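You operate a simulated robot arm through the tools that you are given. There is no shell and no other tool.

The job below is to be done with a simulated robot arm. You get a single attempt, and the scene is never put back.

TASK
Dry gel cartridge 5 at 120 until it turns orange.
Fine: in the drying box, cover shut; heat off after; leave it inside. Set down upright: what you pick out.

It is judged by the outcome, as a careful person would: the job done as asked, and still so three seconds after it is handed in. It fails if anything else is knocked over, pushed out of place, dropped, spilled or broken. Lids that push on must go on centred and level and be pressed home; caps that screw on are set level and turned clockwise until they are tight.

THE ROBOT
A 6-joint arm with a two-finger parallel gripper, fixed in place. Base frame: the origin is on the floor under the middle of its stand, x ahead of it, y to its left, z up; the work surface is at about z = 904. Readings come in mm, rad, newtons and seconds.
With the tool pointing down near the work surface it reaches from about 240 to 640 mm from the base axis. Its first joint turns from -1.152 to 1.152 rad. Payload 2.7 kg.
The tool frame sits at the grasp point between the pads (the TCP): z along the fingers, y along the line on which they close. The tips reach 23 mm beyond it. The gripper opens to 94 mm. The fingers are 38 mm wide and 10 mm thick; the gripper's body (54 by 96 mm) begins 39 mm behind the TCP.
Orientation is that of the tool frame in the base frame, as [roll, pitch, yaw] about the fixed x, y, z axes, in that order (R = Rz(yaw) Ry(pitch) Rx(roll)). With the fingers straight down and closing along the base's y, the tool's x points along the base's -x, its y along +y and its z along -z.

THE INTERFACE
- The arm moves only by the tool play_rows. Its argument "plan" is one flat list of numbers, 6 for each row, row after row: the shift along the tool's x, y, z in mm, then the turn, a rotation vector about the tool's x, y, z in degrees. In form: [tx, ty, tz, wx, wy, wz, tx, ty, tz, wx, wy, wz, ...]. A call has 1 to 20 rows; each row shifts and turns the commanded pose from where the row before left it, along the tool's axes as they then stand. "gripper" is the finger opening in mm, from 0 to 94, set as the call begins (left out, the last holds). Each row takes 0.2 s and may step no farther than 50 mm and 0.15 rad from the row before; otherwise, or with a gripper value out of range, the whole call is refused. A pose out of reach is approached as far as the arm can. The call stops where the force on the tool passes 90 N (or 10 N more than at its start, if that is more) or the arm is blocked; 0.2 s more then pass. The fingers move at their own pace (about 45 mm/s each) and stop on an object; they squeeze with about 24 N. The grip force told is the motor's: it shows also when the fingers shut on nothing. Time passes only in rows, and 0.2 s behind the last, so rows that do not move let the fingers close. The reply holds the time, the measured pose of the TCP, the force on the tool along the base axes, the opening and the grip force, in the units named above and with some noise, with the torque about the TCP (base axes, N m) and any sound that the robot's microphone picked up.
- Cameras (640 x 400 px; columns grow to the right, rows downward): "scene" is fixed at [87.1, -435.2, 1419.2]; the picture's right is [0.70, -0.71, 0.00], its down [-0.31, -0.30, -0.90] and it looks along [0.65, 0.63, -0.43] (base axes); focal length 346 px, centre (320, 200). "wrist" rides on the gripper at [86, 16, -75] in the tool frame; the picture's right is [-0.18, 0.98, 0.00], its down [-0.58, -0.11, -0.81] and it looks along [-0.79, -0.15, 0.59] (tool axes); focal length 243 px, centre (320, 200). There is no depth. A picture from a camera that has moved, and an enlarged one, comes with that camera's place and axes in the base frame and with its lens.
- grab_frame(camera): a new picture of that camera. No time passes.
- inspect(camera, box): a new picture of the part [left, top, right, bottom] of that camera's present view, enlarged. No time passes.
- job_done(): hands the job in; it is judged then, once.

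Places have to be worked out from the pictures, the camera data and where the tool is seen. Open the gripper and draw the arm clear of the work before you hand the job in, unless the task says otherwise.

The tools are called by a JSON object that holds its "fn" and its "kwargs". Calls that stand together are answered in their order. play_rows: Moves the arm, as the interface text tells. Its arguments: {"type":"object","properties":{"plan":{"type":"array"},"gripper":{"type":"number"}},"required":["plan"]} The other tools are called the same way: grab_frame (camera) takes a picture; inspect (camera, box) takes an enlarged picture of a part of a camera's view; job_done () hands the job in.

At the start:

```text
time_s: 0.0
tool_pos: [366.1, -0.1, 1222.1]
orientation: [-3.14, -0.001, -3.14]
wrist_force: [-0.4, 0.9, 1.0]
wrist_torque: [0.02, 0.01, -0.01]
gripper_width: 93.9
gripper_force: 0.0
```

scene: 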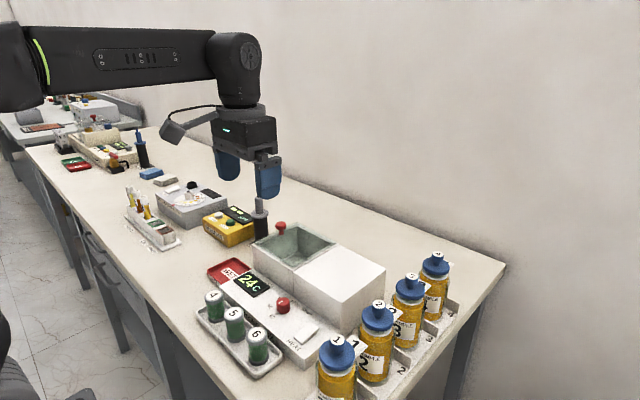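
wrist: 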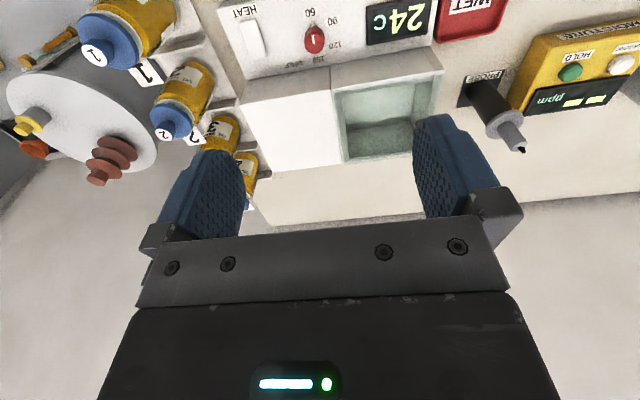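

I start by looking closely at the drying box, its controls and the cartridges in the scene.

{"fn": "inspect", "kwargs": {"camera": "scene", "box": [190, 210, 400, 400]}}

{"fn": "inspect", "kwargs": {"camera": "scene", "box": [100, 150, 300, 280]}}

{"fn": "inspect", "kwargs": {"camera": "wrist", "box": [220, 0, 460, 160]}}

```text
2.11 times, centred on (295, 305) of scene
camera zoom: at [87.1, -435.2, 1419.2], right [0.7, -0.71, 0.0], down [-0.31, -0.3, -0.9], along [0.65, 0.63, -0.43], focal length 728 px, centre (373, -21)
```

zoom: 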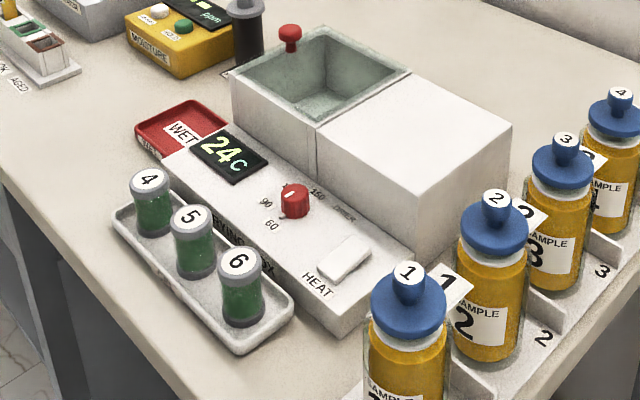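

```text
3.08 times, centred on (200, 215) of scene
camera zoom: at [87.1, -435.2, 1419.2], right [0.7, -0.71, 0.0], down [-0.31, -0.3, -0.9], along [0.65, 0.63, -0.43], focal length 1064 px, centre (689, 154)
```

zoom: 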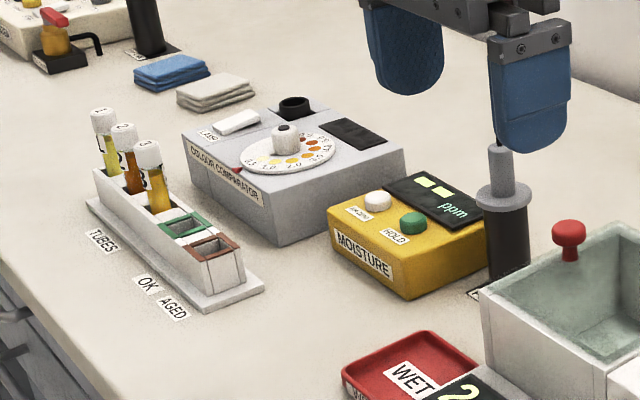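

```text
2.50 times, centred on (340, 80) of wrist
camera zoom: at [278.6, 15.3, 1296.5], right [0.18, 0.98, 0.0], down [0.58, -0.11, 0.81], along [0.79, -0.15, -0.59], focal length 606 px, centre (270, 500)
```

zoom: 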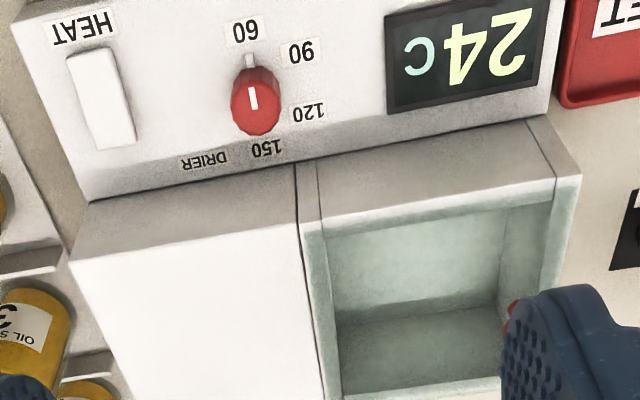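

The box chamber (about x 450–560, y 0–135, top z≈992) looks open, and the cartridges stand in a row near x≈318. I shift the arm sideways and up slightly so the wrist camera sees the chamber and the red knob properly.

{"fn": "play_rows", "kwargs": {"plan": [0, 40, 0, 0, 0, 0, 0, 40, 0, 0, 0, 0, 30, 20, 0, 0, 0, 0]}}

{"fn": "grab_frame", "kwargs": {"camera": "wrist"}}

{"fn": "grab_frame", "kwargs": {"camera": "scene"}}

```text
time_s: 0.8
tool_pos: [337.3, 99.0, 1222.8]
orientation: [-3.141, 0.0, -3.141]
wrist_force: [-0.3, -0.2, 0.7]
wrist_torque: [-0.01, -0.02, -0.03]
gripper_width: 94.1
gripper_force: 0.0
```

```text
taken
camera wrist: at [247.7, 115.7, 1296.8], right [0.18, 0.98, 0.0], down [0.58, -0.11, 0.81], along [0.79, -0.15, -0.59], focal length 243 px, centre (320, 200)
```

wrist: 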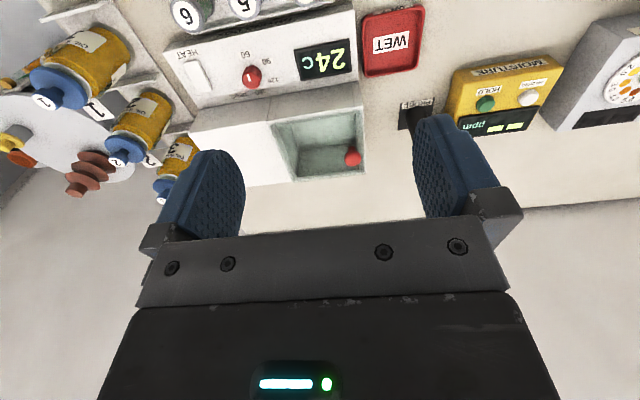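

```text
taken
```

scene: 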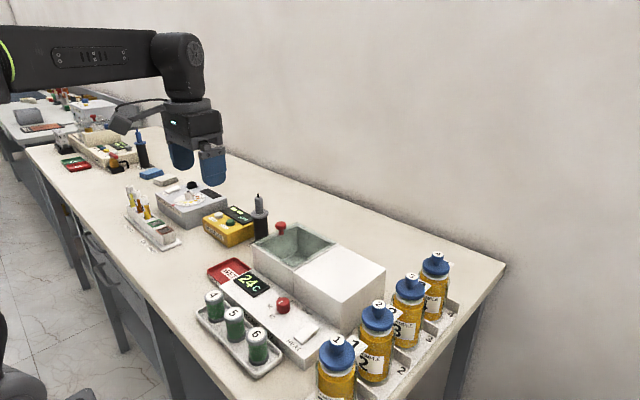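

{"fn": "inspect", "kwargs": {"camera": "wrist", "box": [160, 0, 420, 200]}}

{"fn": "inspect", "kwargs": {"camera": "wrist", "box": [250, 90, 390, 200]}}

{"fn": "inspect", "kwargs": {"camera": "scene", "box": [230, 210, 400, 340]}}

```text
2.00 times, centred on (290, 100) of wrist
camera zoom: at [247.7, 115.7, 1296.8], right [0.18, 0.98, 0.0], down [0.58, -0.11, 0.81], along [0.79, -0.15, -0.59], focal length 485 px, centre (380, 400)
```

zoom: 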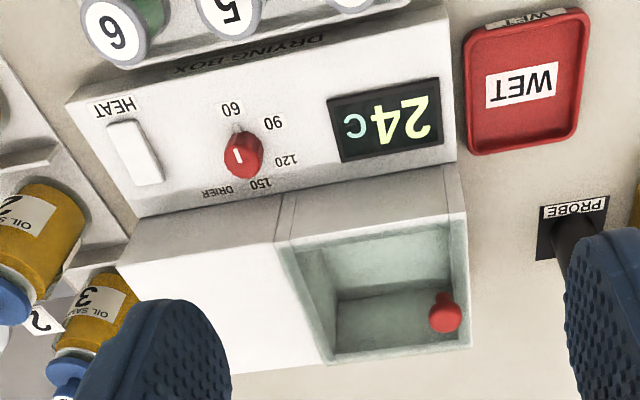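

```text
3.64 times, centred on (320, 145) of wrist
camera zoom: at [247.7, 115.7, 1296.8], right [0.18, 0.98, 0.0], down [0.58, -0.11, 0.81], along [0.79, -0.15, -0.59], focal length 882 px, centre (320, 400)
```

zoom: 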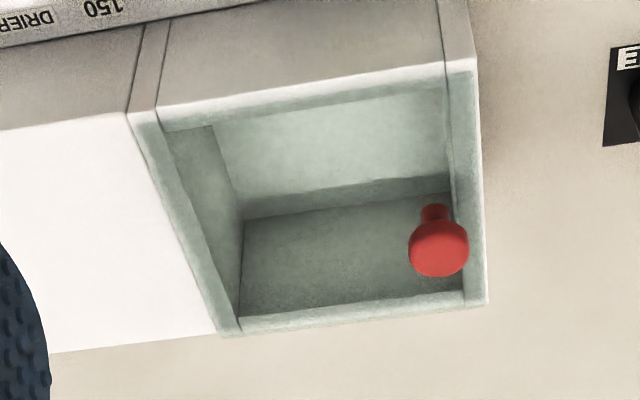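

```text
3.08 times, centred on (315, 275) of scene
camera zoom: at [87.1, -435.2, 1419.2], right [0.7, -0.71, 0.0], down [-0.31, -0.3, -0.9], along [0.65, 0.63, -0.43], focal length 1064 px, centre (335, -31)
```

zoom: 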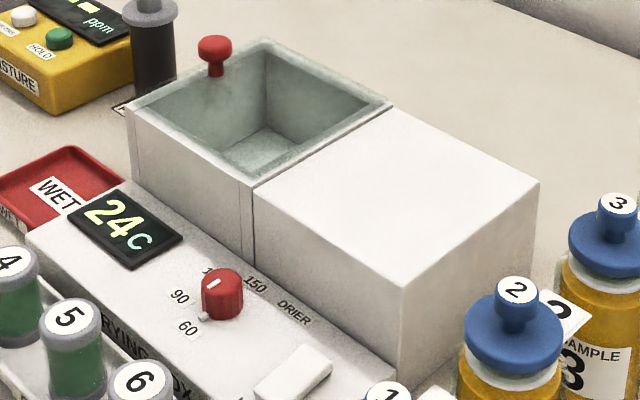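

The wrist view suggests a greenish transparent plate over the chamber with the red knob near its +y edge (about x 521, y 117). I move in closer to see whether it is a sliding glass cover.

{"fn": "play_rows", "kwargs": {"plan": [-45, -10, 15, 0, 0, 0, -45, -10, 25, 0, 0, 0, -40, 0, 35, 0, 0, 0]}}

{"fn": "grab_frame", "kwargs": {"camera": "wrist"}}

{"fn": "inspect", "kwargs": {"camera": "wrist", "box": [220, 20, 440, 180]}}

{"fn": "inspect", "kwargs": {"camera": "scene", "box": [240, 210, 350, 290]}}

```text
refused: row 2 steps farther than a row can; nothing moved
```

```text
taken
camera wrist: at [247.7, 115.7, 1296.8], right [0.18, 0.98, 0.0], down [0.58, -0.11, 0.81], along [0.79, -0.15, -0.59], focal length 243 px, centre (320, 200)
```

wrist: 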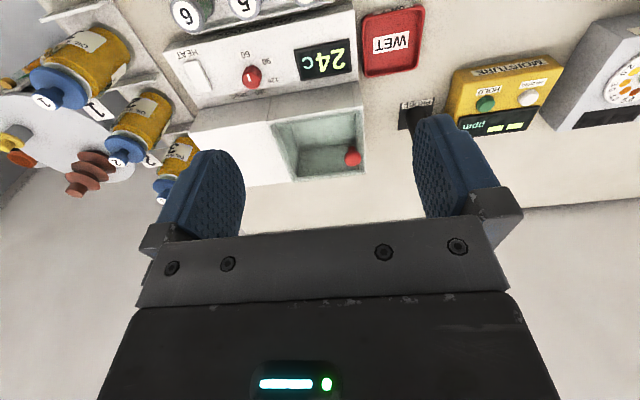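

```text
2.50 times, centred on (330, 100) of wrist
camera zoom: at [247.7, 115.7, 1296.8], right [0.18, 0.98, 0.0], down [0.58, -0.11, 0.81], along [0.79, -0.15, -0.59], focal length 606 px, centre (295, 450)
```

zoom: 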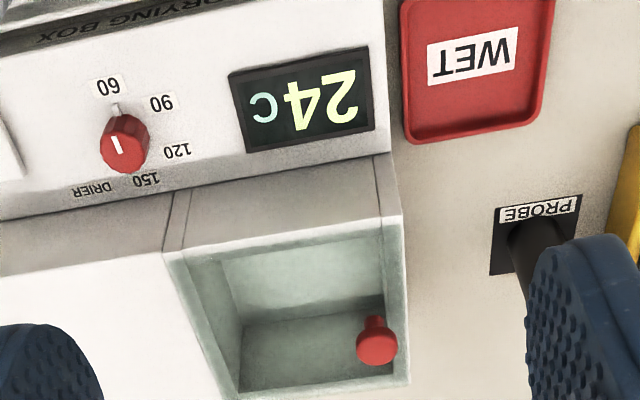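

```text
5.00 times, centred on (295, 250) of scene
camera zoom: at [87.1, -435.2, 1419.2], right [0.7, -0.71, 0.0], down [-0.31, -0.3, -0.9], along [0.65, 0.63, -0.43], focal length 1730 px, centre (445, -50)
```

zoom: 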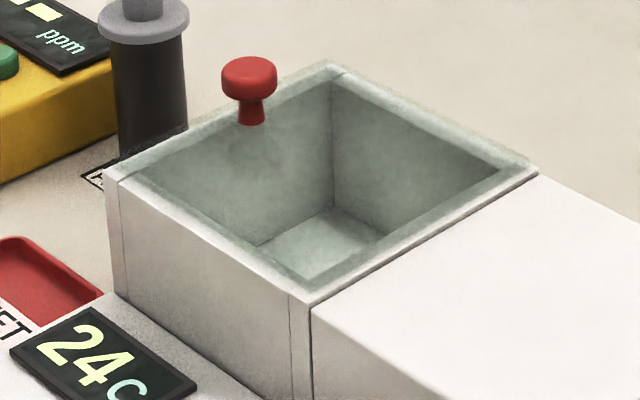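

The glass lid is visible as a tinted plate over the whole chamber, so the cover is currently shut with its knob near the +y edge, presumably sliding over the white block toward -y. I move the camera closer to measure the knob, in smaller steps.

{"fn": "play_rows", "kwargs": {"plan": [-40, -10, 15, 0, 0, 0, -40, -10, 20, 0, 0, 0, -40, 0, 25, 0, 0, 0, 0, 0, 20, 0, 0, 0]}}

{"fn": "grab_frame", "kwargs": {"camera": "wrist"}}

{"fn": "inspect", "kwargs": {"camera": "wrist", "box": [220, 0, 440, 160]}}

```text
time_s: 1.8
tool_pos: [456.4, 77.6, 1142.5]
orientation: [-3.137, 0.001, -3.139]
wrist_force: [0.6, 0.0, -0.2]
wrist_torque: [0.02, 0.02, -0.02]
gripper_width: 94.3
gripper_force: 0.0
```

```text
taken
camera wrist: at [368.2, 94.7, 1215.9], right [0.18, 0.98, 0.0], down [0.58, -0.11, 0.81], along [0.79, -0.15, -0.59], focal length 243 px, centre (320, 200)
```

wrist: 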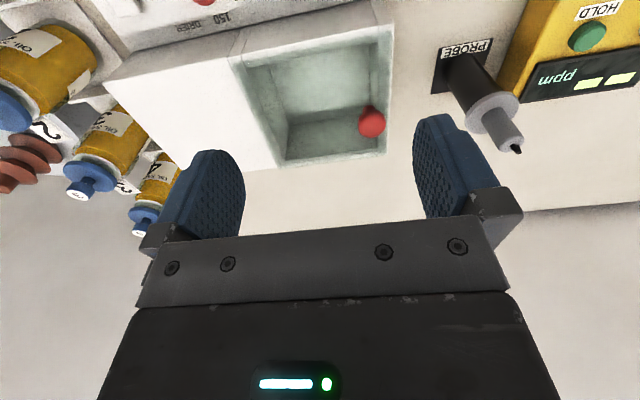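

```text
2.50 times, centred on (330, 80) of wrist
camera zoom: at [368.2, 94.7, 1215.9], right [0.18, 0.98, 0.0], down [0.58, -0.11, 0.81], along [0.79, -0.15, -0.59], focal length 606 px, centre (295, 500)
```

zoom: 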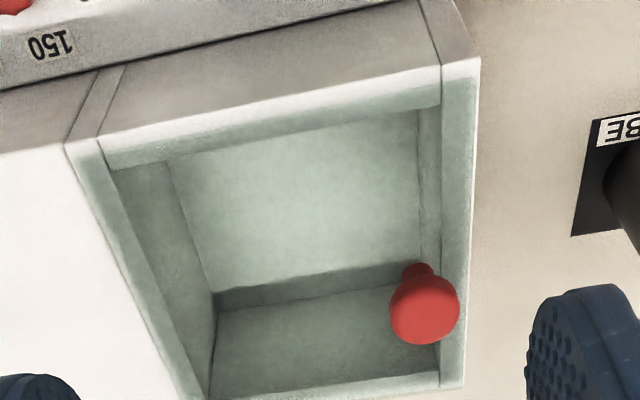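

The knob head works out to about (518, 117, 1020) on a glass lid whose top is near z≈998. I move above it with the fingers partly closed and check alignment with the wrist camera.

{"fn": "play_rows", "kwargs": {"plan": [-20.7, 13.1, 22.5, 0, 0, 0, -20.7, 13.1, 22.5, 0, 0, 0, -20.7, 13.1, 22.5, 0, 0, 0], "gripper": 60}}

{"fn": "grab_frame", "kwargs": {"camera": "wrist"}}

{"fn": "inspect", "kwargs": {"camera": "scene", "box": [220, 160, 380, 290]}}

```text
time_s: 2.6
tool_pos: [518.9, 118.4, 1074.4]
orientation: [3.14, 0.001, 3.14]
wrist_force: [-0.5, 0.1, 0.2]
wrist_torque: [0.0, -0.02, -0.01]
gripper_width: 59.8
gripper_force: 0.1
```

```text
taken
camera wrist: at [430.6, 134.6, 1148.8], right [0.18, 0.98, 0.0], down [0.58, -0.11, 0.81], along [0.79, -0.15, -0.59], focal length 243 px, centre (320, 200)
```

wrist: 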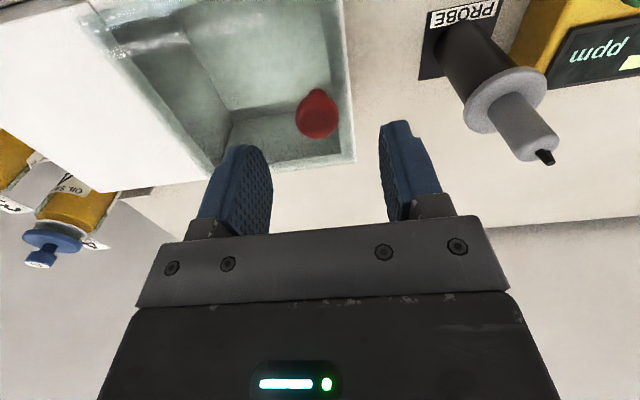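

```text
3.08 times, centred on (300, 225) of scene
camera zoom: at [87.1, -435.2, 1419.2], right [0.7, -0.71, 0.0], down [-0.31, -0.3, -0.9], along [0.65, 0.63, -0.43], focal length 1064 px, centre (382, 123)
```

zoom: 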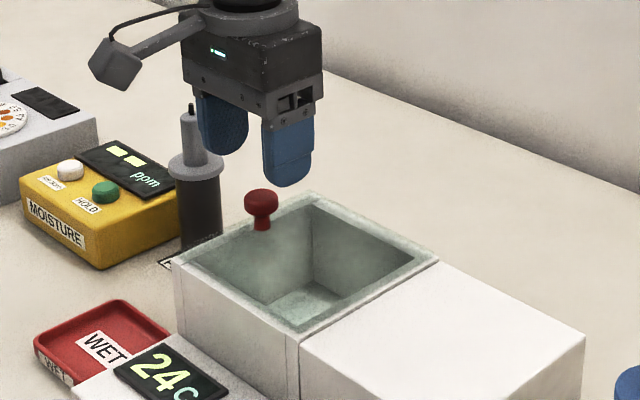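

The knob sits at about (517, 117.5), right under the TCP. I descend to z≈1027 so the fingertips stay a few mm above the glass, then close on the knob.

{"fn": "play_rows", "kwargs": {"plan": [1, -0.5, 24, 0, 0, 0, 0, 0, 23.5, 0, 0, 0]}}

{"fn": "grab_frame", "kwargs": {"camera": "wrist"}}

{"fn": "inspect", "kwargs": {"camera": "scene", "box": [220, 160, 380, 290]}}

```text
time_s: 3.2
tool_pos: [518.2, 117.4, 1027.0]
orientation: [-3.139, 0.001, -3.141]
wrist_force: [-0.3, -0.3, 0.3]
wrist_torque: [0.04, -0.01, 0.02]
gripper_width: 60.0
gripper_force: 0.1
```

```text
taken
camera wrist: at [429.5, 133.5, 1101.1], right [0.18, 0.98, 0.0], down [0.58, -0.11, 0.81], along [0.79, -0.15, -0.59], focal length 243 px, centre (320, 200)
```

wrist: 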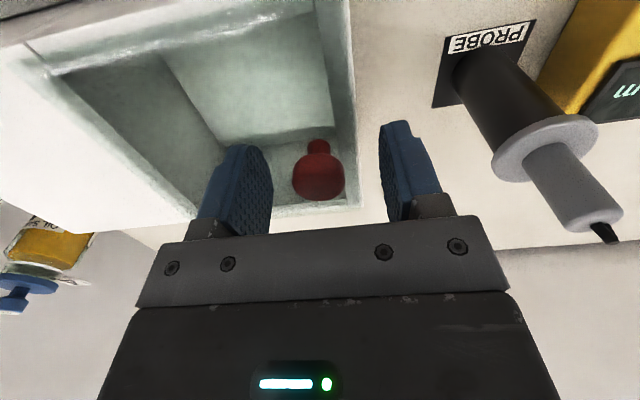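

```text
3.08 times, centred on (300, 225) of scene
camera zoom: at [87.1, -435.2, 1419.2], right [0.7, -0.71, 0.0], down [-0.31, -0.3, -0.9], along [0.65, 0.63, -0.43], focal length 1064 px, centre (382, 123)
```

zoom: 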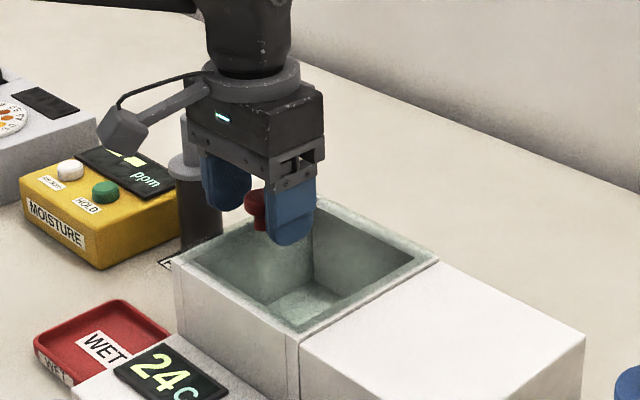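

The knob head is centred between the fingers at the TCP height. I close the gripper on it.

{"fn": "play_rows", "kwargs": {"plan": [0, 0, 0, 0, 0, 0, 0, 0, 0, 0, 0, 0, 0, 0, 0, 0, 0, 0], "gripper": 10}}

{"fn": "grab_frame", "kwargs": {"camera": "wrist"}}

```text
time_s: 4.0
tool_pos: [518.2, 116.4, 1027.6]
orientation: [-3.14, 0.001, 3.141]
wrist_force: [-0.2, -5.6, -0.8]
wrist_torque: [-0.03, -0.03, -0.01]
gripper_width: 25.3
gripper_force: 42.5
```

```text
taken
camera wrist: at [429.5, 132.9, 1101.2], right [0.18, 0.98, 0.0], down [0.58, -0.11, 0.81], along [0.79, -0.15, -0.59], focal length 243 px, centre (320, 200)
```

wrist: 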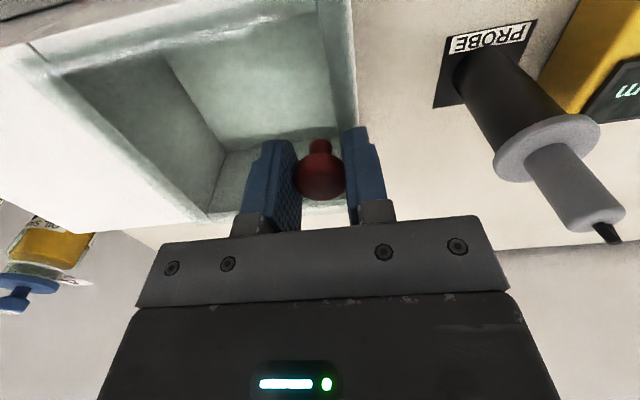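

Knob gripped (25 mm wide). I try a small slide toward -y and watch the force.

{"fn": "play_rows", "kwargs": {"plan": [0, -4, 0, 0, 0, 0, 0, -6, 0, 0, 0, 0, 0, -8, 0, 0, 0, 0]}}

{"fn": "inspect", "kwargs": {"camera": "scene", "box": [220, 160, 380, 290]}}

```text
time_s: 4.8
tool_pos: [517.7, 99.8, 1027.1]
orientation: [-3.139, -0.001, -3.14]
wrist_force: [-1.7, 1.1, -7.8]
wrist_torque: [0.1, -0.85, 0.07]
gripper_width: 25.2
gripper_force: 44.5
```

```text
3.08 times, centred on (300, 225) of scene
camera zoom: at [87.2, -435.1, 1419.2], right [0.7, -0.71, 0.0], down [-0.31, -0.3, -0.9], along [0.65, 0.63, -0.43], focal length 1064 px, centre (382, 123)
```

zoom: 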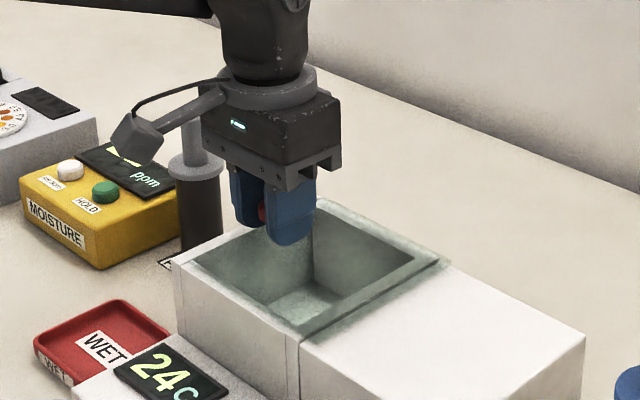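

The glass lid is sliding over the white block as hoped. I let it settle for a moment to see the steady forces.

{"fn": "play_rows", "kwargs": {"plan": [0, 0, 0, 0, 0, 0]}}

{"fn": "grab_frame", "kwargs": {"camera": "wrist"}}

{"fn": "inspect", "kwargs": {"camera": "scene", "box": [250, 210, 350, 290]}}

```text
time_s: 5.2
tool_pos: [519.3, 99.7, 1027.2]
orientation: [-3.14, -0.002, -3.141]
wrist_force: [-0.6, 0.5, -8.8]
wrist_torque: [0.02, -0.47, 0.01]
gripper_width: 25.2
gripper_force: 44.4
```

```text
taken
camera wrist: at [429.6, 115.8, 1101.4], right [0.18, 0.98, 0.0], down [0.58, -0.11, 0.81], along [0.79, -0.15, -0.59], focal length 243 px, centre (320, 200)
```

wrist: 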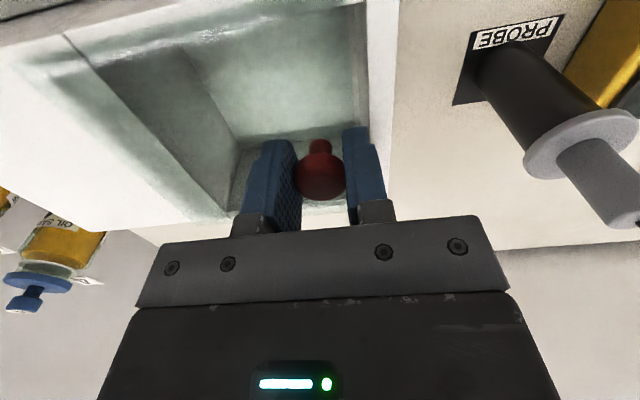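

```text
5.00 times, centred on (300, 250) of scene
camera zoom: at [87.2, -435.2, 1419.2], right [0.7, -0.71, 0.0], down [-0.31, -0.3, -0.9], along [0.65, 0.63, -0.43], focal length 1730 px, centre (420, -50)
```

zoom: 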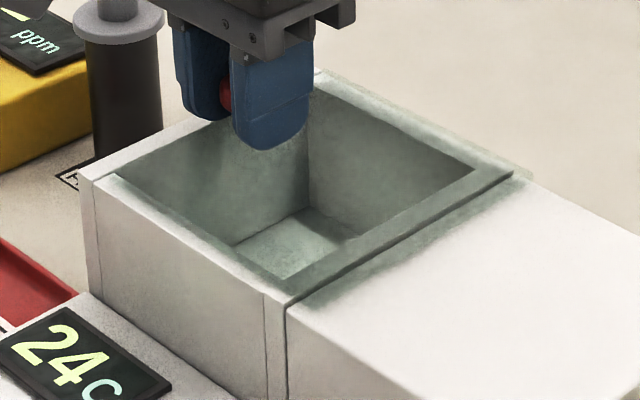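

Forces are light (about 9 N), so I continue sliding the lid toward -y in 10 mm rows.

{"fn": "play_rows", "kwargs": {"plan": [0, -8, 0, 0, 0, 0, 0, -10, 0, 0, 0, 0, 0, -10, 0, 0, 0, 0, 0, -10, 0, 0, 0, 0, 0, -10, 0, 0, 0, 0, 0, -10, 0, 0, 0, 0, 0, -6, 0, 0, 0, 0, 0, 0, 0, 0, 0, 0]}}

{"fn": "grab_frame", "kwargs": {"camera": "wrist"}}

{"fn": "inspect", "kwargs": {"camera": "scene", "box": [230, 180, 390, 310]}}

```text
time_s: 7.0
tool_pos: [518.0, 35.1, 1028.1]
orientation: [-3.139, -0.002, 3.141]
wrist_force: [-9.3, -0.2, -6.7]
wrist_torque: [0.09, 0.23, 0.05]
gripper_width: 25.0
gripper_force: 45.5
```

```text
taken
camera wrist: at [429.6, 51.5, 1101.4], right [0.18, 0.98, 0.0], down [0.58, -0.11, 0.81], along [0.79, -0.15, -0.59], focal length 243 px, centre (320, 200)
```

wrist: 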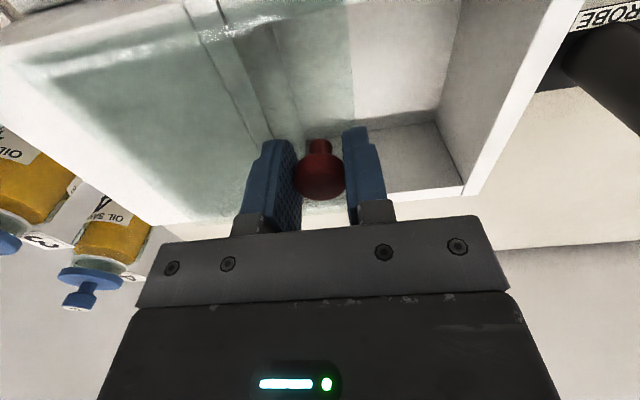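

```text
3.08 times, centred on (310, 245) of scene
camera zoom: at [87.0, -435.2, 1419.2], right [0.7, -0.71, 0.0], down [-0.31, -0.3, -0.9], along [0.65, 0.63, -0.43], focal length 1064 px, centre (351, 62)
```

zoom: 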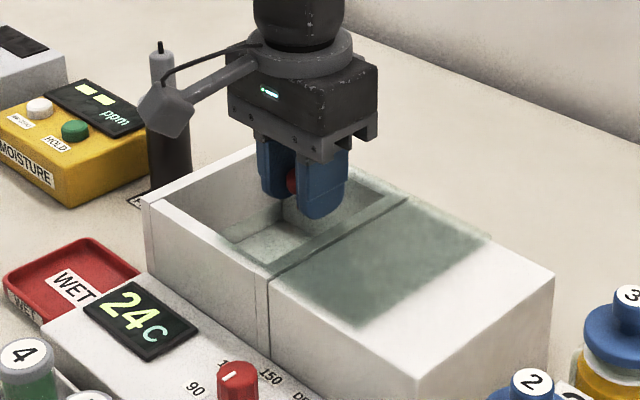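

The lid is sliding smoothly and the left part of the chamber is open. I continue another 45 mm.

{"fn": "play_rows", "kwargs": {"plan": [0, -8, 0, 0, 0, 0, 0, -10, 0, 0, 0, 0, 0, -10, 0, 0, 0, 0, 0, -8, 0, 0, 0, 0, 0, -5, 0, 0, 0, 0, 0, -4, 0, 0, 0, 0, 0, 0, 0, 0, 0, 0]}}

{"fn": "grab_frame", "kwargs": {"camera": "wrist"}}

{"fn": "inspect", "kwargs": {"camera": "scene", "box": [230, 180, 400, 320]}}

```text
time_s: 8.6
tool_pos: [518.4, -8.7, 1026.5]
orientation: [-3.14, -0.001, -3.138]
wrist_force: [-6.7, 0.5, -10.6]
wrist_torque: [0.03, -0.28, 0.03]
gripper_width: 24.7
gripper_force: 44.6
```

```text
taken
camera wrist: at [429.6, 7.0, 1101.4], right [0.18, 0.98, 0.0], down [0.58, -0.11, 0.81], along [0.79, -0.15, -0.59], focal length 243 px, centre (320, 200)
```

wrist: 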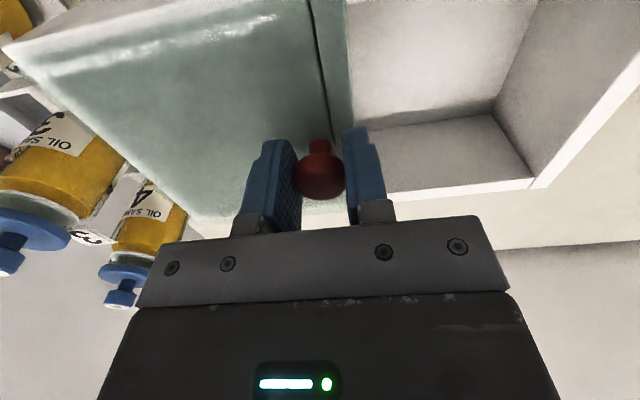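

```text
2.86 times, centred on (315, 250) of scene
camera zoom: at [87.1, -435.2, 1419.2], right [0.7, -0.71, 0.0], down [-0.31, -0.3, -0.9], along [0.65, 0.63, -0.43], focal length 988 px, centre (334, 57)
```

zoom: 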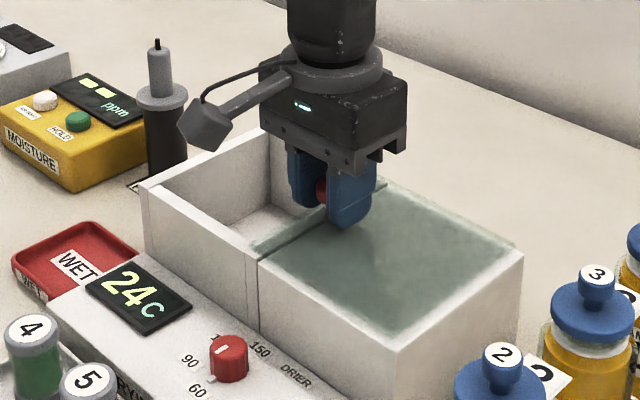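

The chamber is now open from about y 8 to 127, with the glass resting over the white block. I release the knob and rise.

{"fn": "play_rows", "kwargs": {"plan": [0, 0, 0, 0, 0, 0, 0, 0, 0, 0, 0, 0, 0, 0, -20, 0, 0, 0, 0, 0, -40, 0, 0, 0, 0, 0, -40, 0, 0, 0], "gripper": 60}}

{"fn": "grab_frame", "kwargs": {"camera": "wrist"}}

{"fn": "inspect", "kwargs": {"camera": "scene", "box": [230, 190, 400, 330]}}

```text
time_s: 9.8
tool_pos: [518.8, -9.4, 1127.3]
orientation: [-3.141, -0.001, -3.14]
wrist_force: [0.1, 0.3, 0.2]
wrist_torque: [0.01, 0.03, 0.01]
gripper_width: 59.9
gripper_force: 0.0
```

```text
taken
camera wrist: at [429.9, 7.2, 1201.4], right [0.18, 0.98, 0.0], down [0.58, -0.11, 0.81], along [0.79, -0.15, -0.59], focal length 243 px, centre (320, 200)
```

wrist: 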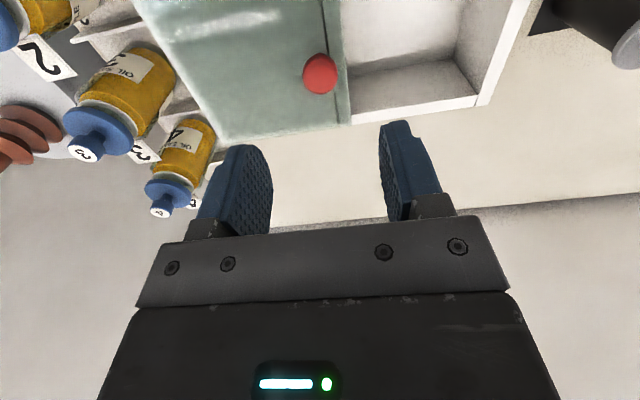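

```text
2.86 times, centred on (315, 260) of scene
camera zoom: at [87.1, -435.2, 1419.2], right [0.7, -0.71, 0.0], down [-0.31, -0.3, -0.9], along [0.65, 0.63, -0.43], focal length 988 px, centre (334, 29)
```

zoom: 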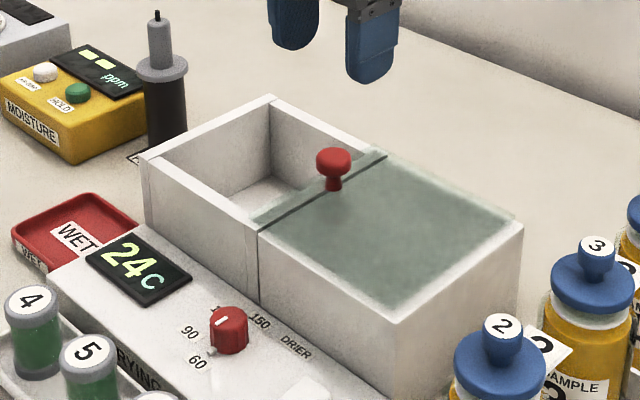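

The lid stays put. Now I move over cartridge 5, estimated near (318, 10), and look at it with the wrist camera.

{"fn": "play_rows", "kwargs": {"plan": [40, 4, 0, 0, 0, 0, 40, 4, 0, 0, 0, 0, 40, 4, 0, 0, 0, 0, 40, 4, 0, 0, 0, 0, 40, 3.5, 0, 0, 0, 0], "gripper": 60}}

{"fn": "grab_frame", "kwargs": {"camera": "wrist"}}

{"fn": "inspect", "kwargs": {"camera": "scene", "box": [180, 230, 340, 390]}}

```text
time_s: 11.0
tool_pos: [315.3, 11.5, 1127.4]
orientation: [-3.139, -0.001, 3.141]
wrist_force: [-0.2, -0.8, 0.8]
wrist_torque: [0.0, -0.02, 0.01]
gripper_width: 59.6
gripper_force: 0.1
```

```text
taken
camera wrist: at [228.7, 27.0, 1201.5], right [0.18, 0.98, 0.0], down [0.58, -0.11, 0.81], along [0.79, -0.15, -0.59], focal length 243 px, centre (320, 200)
```

wrist: 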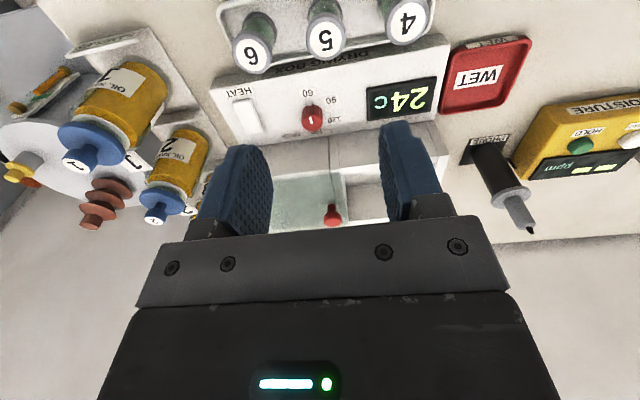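

```text
2.50 times, centred on (260, 310) of scene
camera zoom: at [87.1, -435.2, 1419.2], right [0.7, -0.71, 0.0], down [-0.31, -0.3, -0.9], along [0.65, 0.63, -0.43], focal length 865 px, centre (470, -75)
```

zoom: 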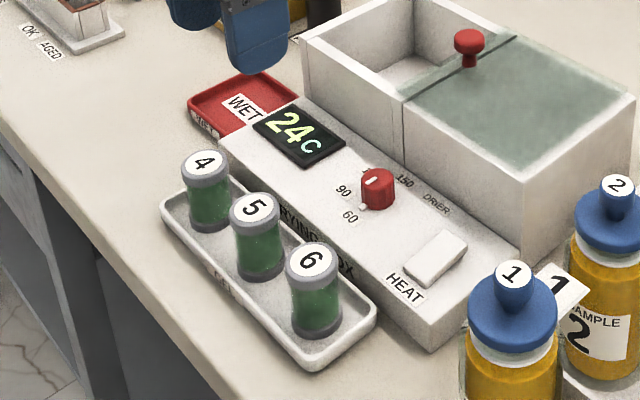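

Cartridge 5 triangulates to about (316, 15.5), top z≈962, with about 68 mm pitch to its neighbours. I lower to z≈1005 above it with 56 mm opening and check alignment.

{"fn": "play_rows", "kwargs": {"plan": [0, 2, 40, 0, 0, 0, 0, 2, 40, 0, 0, 0, 0, 0, 40, 0, 0, 0], "gripper": 56}}

{"fn": "grab_frame", "kwargs": {"camera": "wrist"}}

{"fn": "inspect", "kwargs": {"camera": "scene", "box": [160, 210, 320, 390]}}

```text
time_s: 11.8
tool_pos: [317.6, 12.9, 1006.2]
orientation: [3.141, 0.002, -3.14]
wrist_force: [0.0, 0.4, 0.5]
wrist_torque: [0.05, -0.02, 0.0]
gripper_width: 55.7
gripper_force: 0.1
```

```text
taken
camera wrist: at [228.6, 30.7, 1080.8], right [0.18, 0.98, 0.0], down [0.58, -0.11, 0.81], along [0.79, -0.15, -0.59], focal length 243 px, centre (320, 200)
```

wrist: 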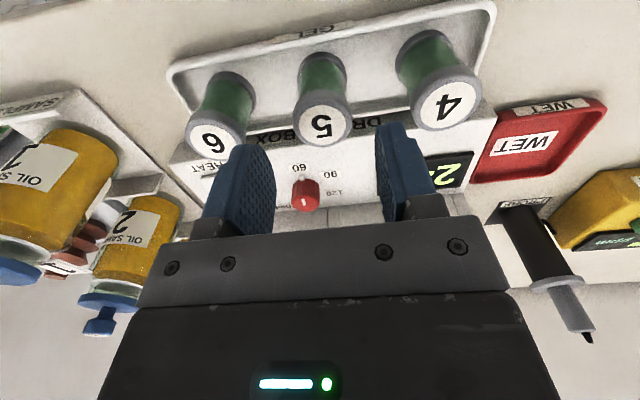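

```text
2.22 times, centred on (240, 300) of scene
camera zoom: at [87.1, -435.2, 1419.2], right [0.7, -0.71, 0.0], down [-0.31, -0.3, -0.9], along [0.65, 0.63, -0.43], focal length 769 px, centre (498, -22)
```

zoom: 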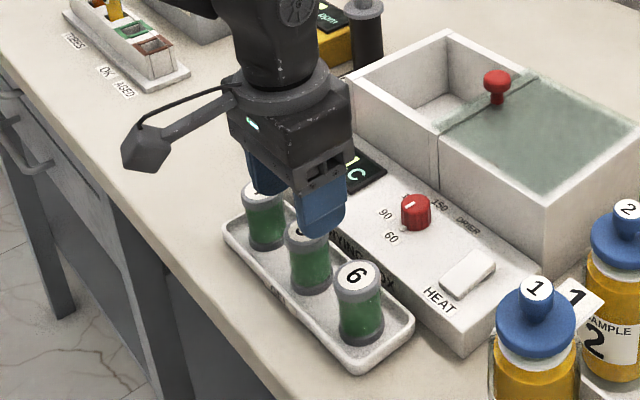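

Refined: cartridge 5 top centre is at about (315.5, 16.5, 959.5), base near z≈910, and the TCP is near (317, 14.3). I correct 2 mm in y and descend to z≈942 around it.

{"fn": "play_rows", "kwargs": {"plan": [1, 2.2, 15, 0, 0, 0, 0, 0, 20, 0, 0, 0, 0, 0, 18, 0, 0, 0, 0, 0, 11, 0, 0, 0], "gripper": 56}}

{"fn": "grab_frame", "kwargs": {"camera": "wrist"}}

{"fn": "inspect", "kwargs": {"camera": "scene", "box": [160, 230, 320, 390]}}

```text
time_s: 12.8
tool_pos: [316.8, 15.0, 943.3]
orientation: [-3.141, 0.001, -3.14]
wrist_force: [0.2, -0.8, -0.4]
wrist_torque: [-0.05, -0.01, -0.02]
gripper_width: 56.0
gripper_force: 0.1
```

```text
taken
camera wrist: at [228.4, 32.4, 1017.2], right [0.18, 0.98, 0.0], down [0.58, -0.11, 0.81], along [0.79, -0.15, -0.59], focal length 243 px, centre (320, 200)
```

wrist: 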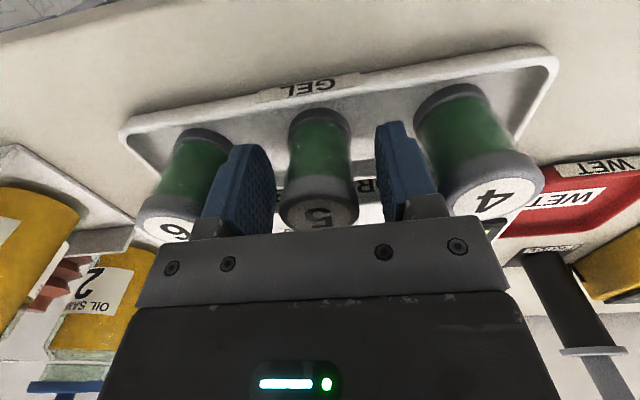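

```text
2.50 times, centred on (240, 310) of scene
camera zoom: at [87.1, -435.2, 1419.2], right [0.7, -0.71, 0.0], down [-0.31, -0.3, -0.9], along [0.65, 0.63, -0.43], focal length 865 px, centre (520, -75)
```

zoom: 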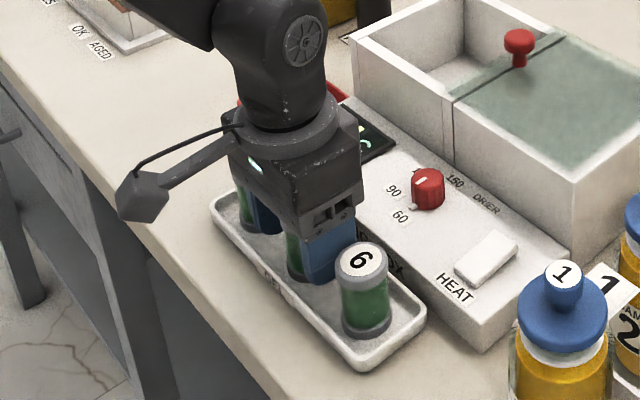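

Cartridge 5 stands between the fingers with clearance to 4 and 6. I close on it.

{"fn": "play_rows", "kwargs": {"plan": [0, 0, 0, 0, 0, 0, 0, 0, 0, 0, 0, 0, 0, 0, 0, 0, 0, 0], "gripper": 25}}

{"fn": "grab_frame", "kwargs": {"camera": "wrist"}}

```text
time_s: 13.6
tool_pos: [317.2, 16.2, 943.8]
orientation: [-3.14, -0.001, -3.14]
wrist_force: [0.6, 0.0, -0.7]
wrist_torque: [0.01, 0.02, -0.01]
gripper_width: 35.1
gripper_force: 23.3
```

```text
taken
camera wrist: at [228.5, 32.5, 1017.4], right [0.18, 0.98, 0.0], down [0.58, -0.11, 0.81], along [0.79, -0.15, -0.59], focal length 243 px, centre (320, 200)
```

wrist: 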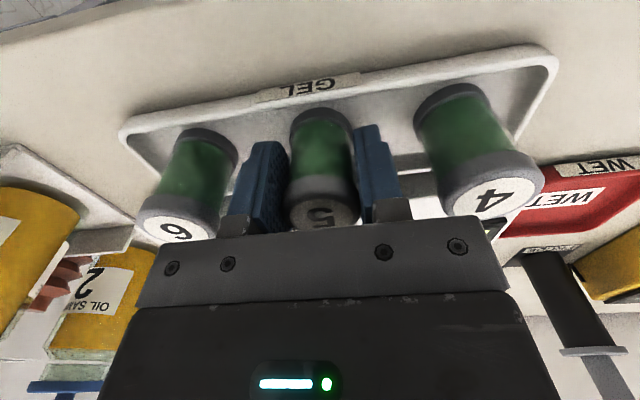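

Gripped at 35 mm. I lift straight up and check that it hangs straight and the neighbours are undisturbed.

{"fn": "play_rows", "kwargs": {"plan": [0, 0, -10, 0, 0, 0, 0, 0, -20, 0, 0, 0, 0, 0, -30, 0, 0, 0, 0, 0, -40, 0, 0, 0, 0, 0, -40, 0, 0, 0]}}

{"fn": "grab_frame", "kwargs": {"camera": "wrist"}}

{"fn": "inspect", "kwargs": {"camera": "scene", "box": [160, 190, 360, 390]}}

```text
time_s: 14.8
tool_pos: [317.2, 14.8, 1083.0]
orientation: [-3.14, -0.002, -3.14]
wrist_force: [-0.5, 0.6, -2.0]
wrist_torque: [0.0, 0.02, 0.01]
gripper_width: 35.0
gripper_force: 24.1
```

```text
taken
camera wrist: at [229.4, 32.8, 1156.6], right [0.18, 0.98, 0.0], down [0.58, -0.11, 0.81], along [0.79, -0.15, -0.59], focal length 243 px, centre (320, 200)
```

wrist: 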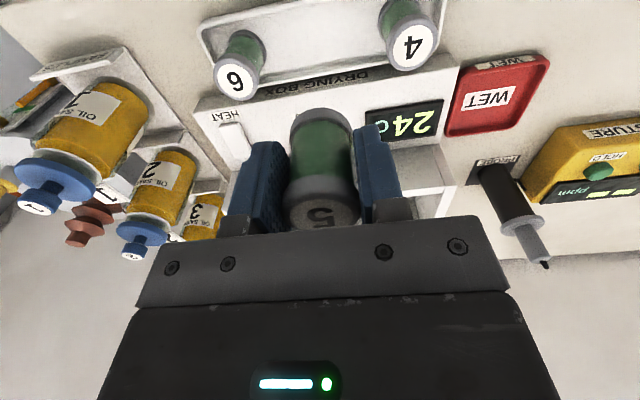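

```text
2.00 times, centred on (260, 290) of scene
camera zoom: at [87.1, -435.2, 1419.2], right [0.7, -0.71, 0.0], down [-0.31, -0.3, -0.9], along [0.65, 0.63, -0.43], focal length 692 px, centre (440, 20)
```

zoom: 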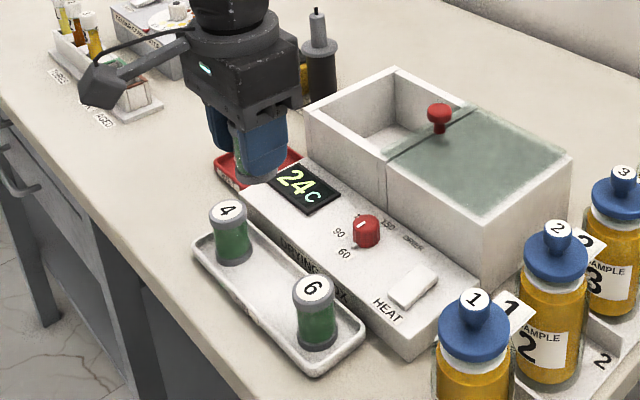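

Cartridge 5 is held upright and 4 and 6 are undisturbed. I carry it over the chamber to about (518, 70), staying above the lid knob's height.

{"fn": "play_rows", "kwargs": {"plan": [-40, 10.8, 0, 0, 0, 0, -40, 10.8, 0, 0, 0, 0, -40, 10.8, 0, 0, 0, 0, -40, 10.8, 0, 0, 0, 0, -40, 10.8, 0, 0, 0, 0]}}

{"fn": "grab_frame", "kwargs": {"camera": "wrist"}}

{"fn": "inspect", "kwargs": {"camera": "scene", "box": [220, 150, 400, 300]}}

```text
time_s: 16.0
tool_pos: [518.4, 70.4, 1082.6]
orientation: [-3.141, 0.001, -3.14]
wrist_force: [0.7, 0.0, 0.1]
wrist_torque: [0.0, -0.01, -0.01]
gripper_width: 35.2
gripper_force: 24.0
```

```text
taken
camera wrist: at [428.8, 86.9, 1156.6], right [0.18, 0.98, 0.0], down [0.58, -0.11, 0.81], along [0.79, -0.15, -0.59], focal length 243 px, centre (320, 200)
```

wrist: 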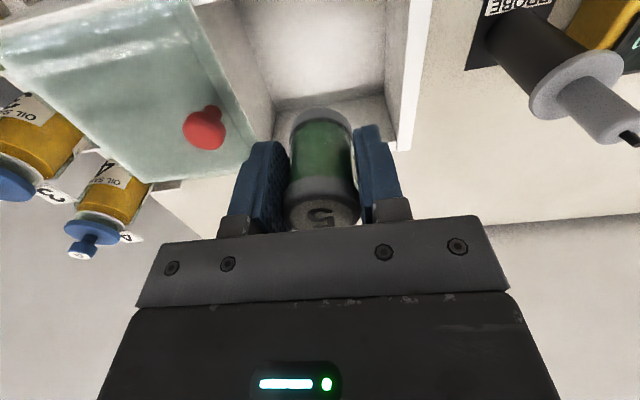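

```text
2.67 times, centred on (310, 225) of scene
camera zoom: at [87.1, -435.2, 1419.2], right [0.7, -0.71, 0.0], down [-0.31, -0.3, -0.9], along [0.65, 0.63, -0.43], focal length 922 px, centre (347, 133)
```

zoom: 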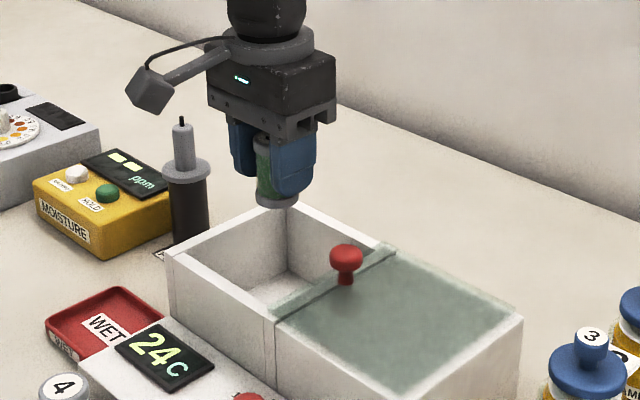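

The cartridge hangs over the open chamber; I judge the floor at z≈918–925. I lower to TCP z≈965 (cartridge base ≈932) first.

{"fn": "play_rows", "kwargs": {"plan": [0, 0, 35, 0, 0, 0, 0, 0, 35, 0, 0, 0, 0, 0, 25, 0, 0, 0, 0, 0, 14, 0, 0, 0, 0, 0, 8, 0, 0, 0]}}

{"fn": "grab_frame", "kwargs": {"camera": "wrist"}}

{"fn": "inspect", "kwargs": {"camera": "scene", "box": [220, 170, 400, 320]}}

```text
time_s: 17.2
tool_pos: [517.6, 70.2, 965.8]
orientation: [-3.138, -0.001, -3.14]
wrist_force: [0.2, -0.2, -0.2]
wrist_torque: [0.0, -0.01, 0.03]
gripper_width: 34.9
gripper_force: 23.7
```

```text
taken
camera wrist: at [429.5, 86.5, 1040.2], right [0.18, 0.98, 0.0], down [0.58, -0.11, 0.81], along [0.79, -0.15, -0.59], focal length 243 px, centre (320, 200)
```

wrist: 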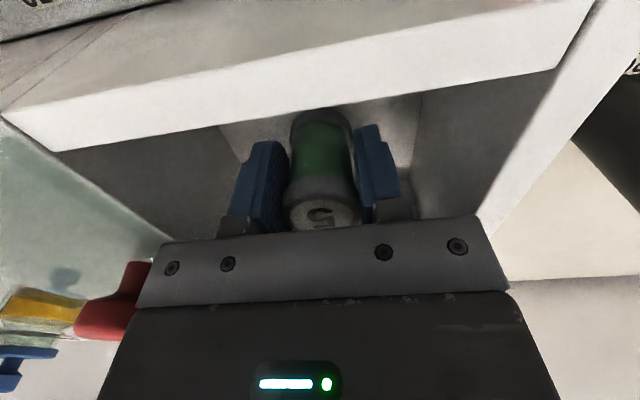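

```text
2.67 times, centred on (310, 245) of scene
camera zoom: at [87.1, -435.2, 1419.2], right [0.7, -0.71, 0.0], down [-0.31, -0.3, -0.9], along [0.65, 0.63, -0.43], focal length 922 px, centre (347, 80)
```

zoom: 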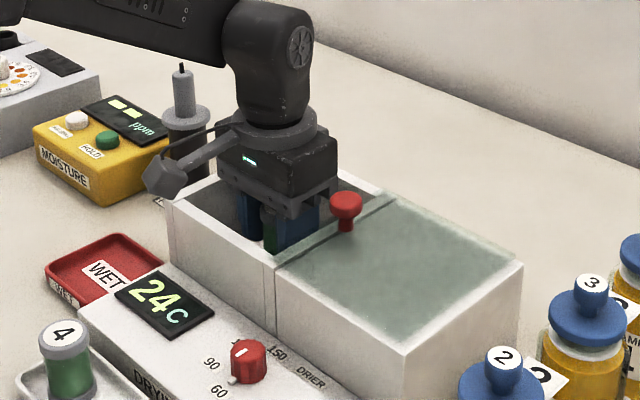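

Clear all round. I lower in small steps, watching the vertical force for contact with the floor.

{"fn": "play_rows", "kwargs": {"plan": [0, 0, 3, 0, 0, 0, 0, 0, 3, 0, 0, 0]}}

```text
time_s: 17.8
tool_pos: [516.9, 69.7, 959.4]
orientation: [-3.139, 0.001, -3.14]
wrist_force: [-0.3, -0.6, -0.9]
wrist_torque: [0.02, 0.03, 0.01]
gripper_width: 35.0
gripper_force: 24.2
```

No contact yet at z≈959; I continue down gently.

{"fn": "play_rows", "kwargs": {"plan": [0, 0, 2, 0, 0, 0, 0, 0, 2, 0, 0, 0]}}

{"fn": "grab_frame", "kwargs": {"camera": "wrist"}}

```text
time_s: 18.4
tool_pos: [518.4, 68.9, 959.4]
orientation: [-3.14, 0.004, -3.141]
wrist_force: [-3.2, -0.4, 12.2]
wrist_torque: [0.09, 0.17, 0.02]
gripper_width: 34.9
gripper_force: 24.1
```

```text
taken
camera wrist: at [429.3, 86.6, 1032.1], right [0.18, 0.98, 0.0], down [0.58, -0.11, 0.81], along [0.79, -0.15, -0.59], focal length 243 px, centre (320, 200)
```

wrist: 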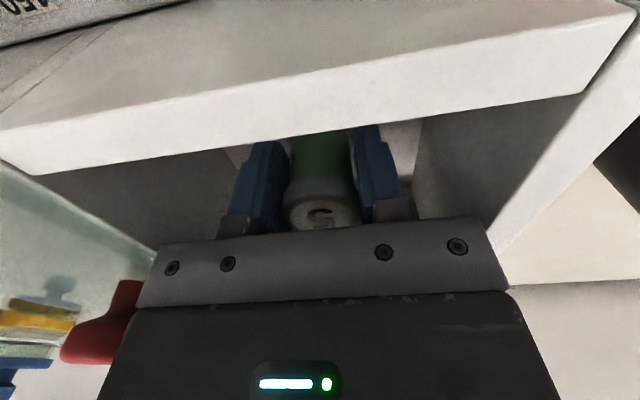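

Contact with the chamber floor (12 N, little torque). I ease off slightly and open the fingers to release the cartridge upright.

{"fn": "play_rows", "kwargs": {"plan": [0, 0, -1.5, 0, 0, 0, 0, 0, 0, 0, 0, 0]}}

{"fn": "play_rows", "kwargs": {"plan": [0, 0, 0, 0, 0, 0, 0, 0, 0, 0, 0, 0, 0, 0, 0, 0, 0, 0], "gripper": 54}}

{"fn": "grab_frame", "kwargs": {"camera": "wrist"}}

```text
time_s: 19.0
tool_pos: [518.8, 70.5, 958.3]
orientation: [3.141, -0.001, -3.141]
wrist_force: [2.5, -0.9, 4.9]
wrist_torque: [0.0, -0.12, -0.01]
gripper_width: 34.9
gripper_force: 24.2
```

```text
time_s: 19.8
tool_pos: [518.2, 70.0, 958.2]
orientation: [-3.141, 0.0, -3.141]
wrist_force: [0.4, -1.0, -0.2]
wrist_torque: [0.0, 0.02, -0.01]
gripper_width: 54.0
gripper_force: 0.1
```

```text
taken
camera wrist: at [428.9, 86.8, 1032.2], right [0.18, 0.98, 0.0], down [0.58, -0.11, 0.81], along [0.79, -0.15, -0.59], focal length 243 px, centre (320, 200)
```

wrist: 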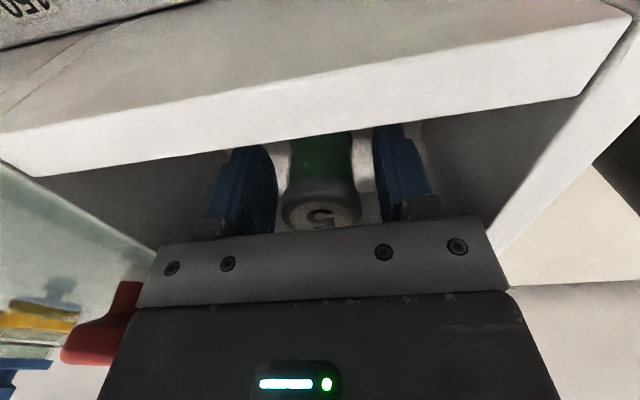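

Released, and the cartridge stands free between the fingers. I rise straight up out of the chamber.

{"fn": "play_rows", "kwargs": {"plan": [0, 0, -10, 0, 0, 0, 0, 0, -20, 0, 0, 0, 0, 0, -30, 0, 0, 0, 0, 0, -40, 0, 0, 0, 0, 0, -30, 0, 0, 0]}}

{"fn": "grab_frame", "kwargs": {"camera": "wrist"}}

{"fn": "inspect", "kwargs": {"camera": "scene", "box": [220, 170, 400, 320]}}

```text
time_s: 21.0
tool_pos: [517.8, 69.7, 1088.3]
orientation: [-3.14, 0.0, -3.14]
wrist_force: [-0.3, 0.2, -0.2]
wrist_torque: [0.01, -0.03, 0.01]
gripper_width: 53.7
gripper_force: 0.1
```

```text
taken
camera wrist: at [428.8, 85.4, 1162.3], right [0.18, 0.98, 0.0], down [0.58, -0.11, 0.81], along [0.79, -0.15, -0.59], focal length 243 px, centre (320, 200)
```

wrist: 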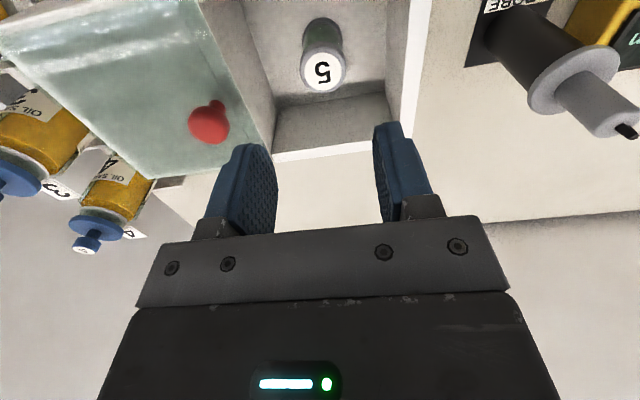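

```text
2.67 times, centred on (310, 245) of scene
camera zoom: at [87.1, -435.2, 1419.2], right [0.7, -0.71, 0.0], down [-0.31, -0.3, -0.9], along [0.65, 0.63, -0.43], focal length 922 px, centre (347, 80)
```

zoom: 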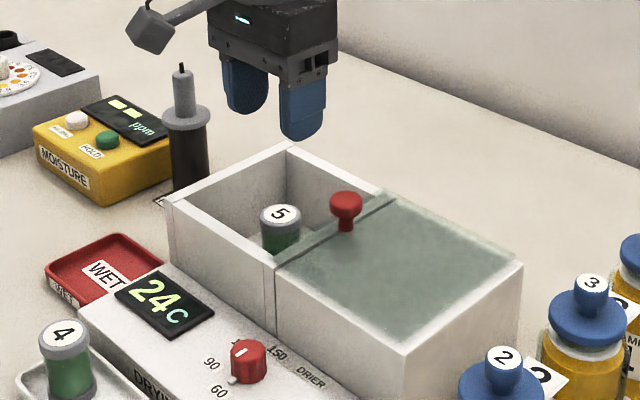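

Cartridge 5 stands upright in the chamber. Next I close the lid: move above the knob at about (518, -9), descend and grip it.

{"fn": "play_rows", "kwargs": {"plan": [0, -39, 0, 0, 0, 0, -1, -39, 0, 0, 0, 0], "gripper": 58}}

{"fn": "grab_frame", "kwargs": {"camera": "wrist"}}

```text
time_s: 21.6
tool_pos: [518.0, -7.9, 1087.7]
orientation: [-3.14, 0.0, -3.14]
wrist_force: [0.0, 0.3, 0.1]
wrist_torque: [0.02, -0.02, 0.01]
gripper_width: 58.0
gripper_force: 0.0
```

```text
taken
camera wrist: at [429.3, 8.5, 1161.9], right [0.18, 0.98, 0.0], down [0.58, -0.11, 0.81], along [0.79, -0.15, -0.59], focal length 243 px, centre (320, 200)
```

wrist: 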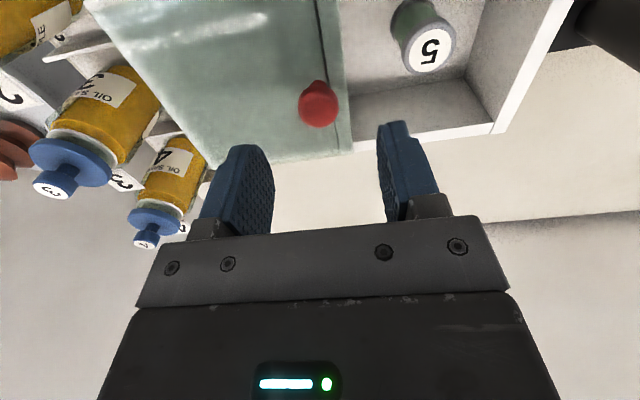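

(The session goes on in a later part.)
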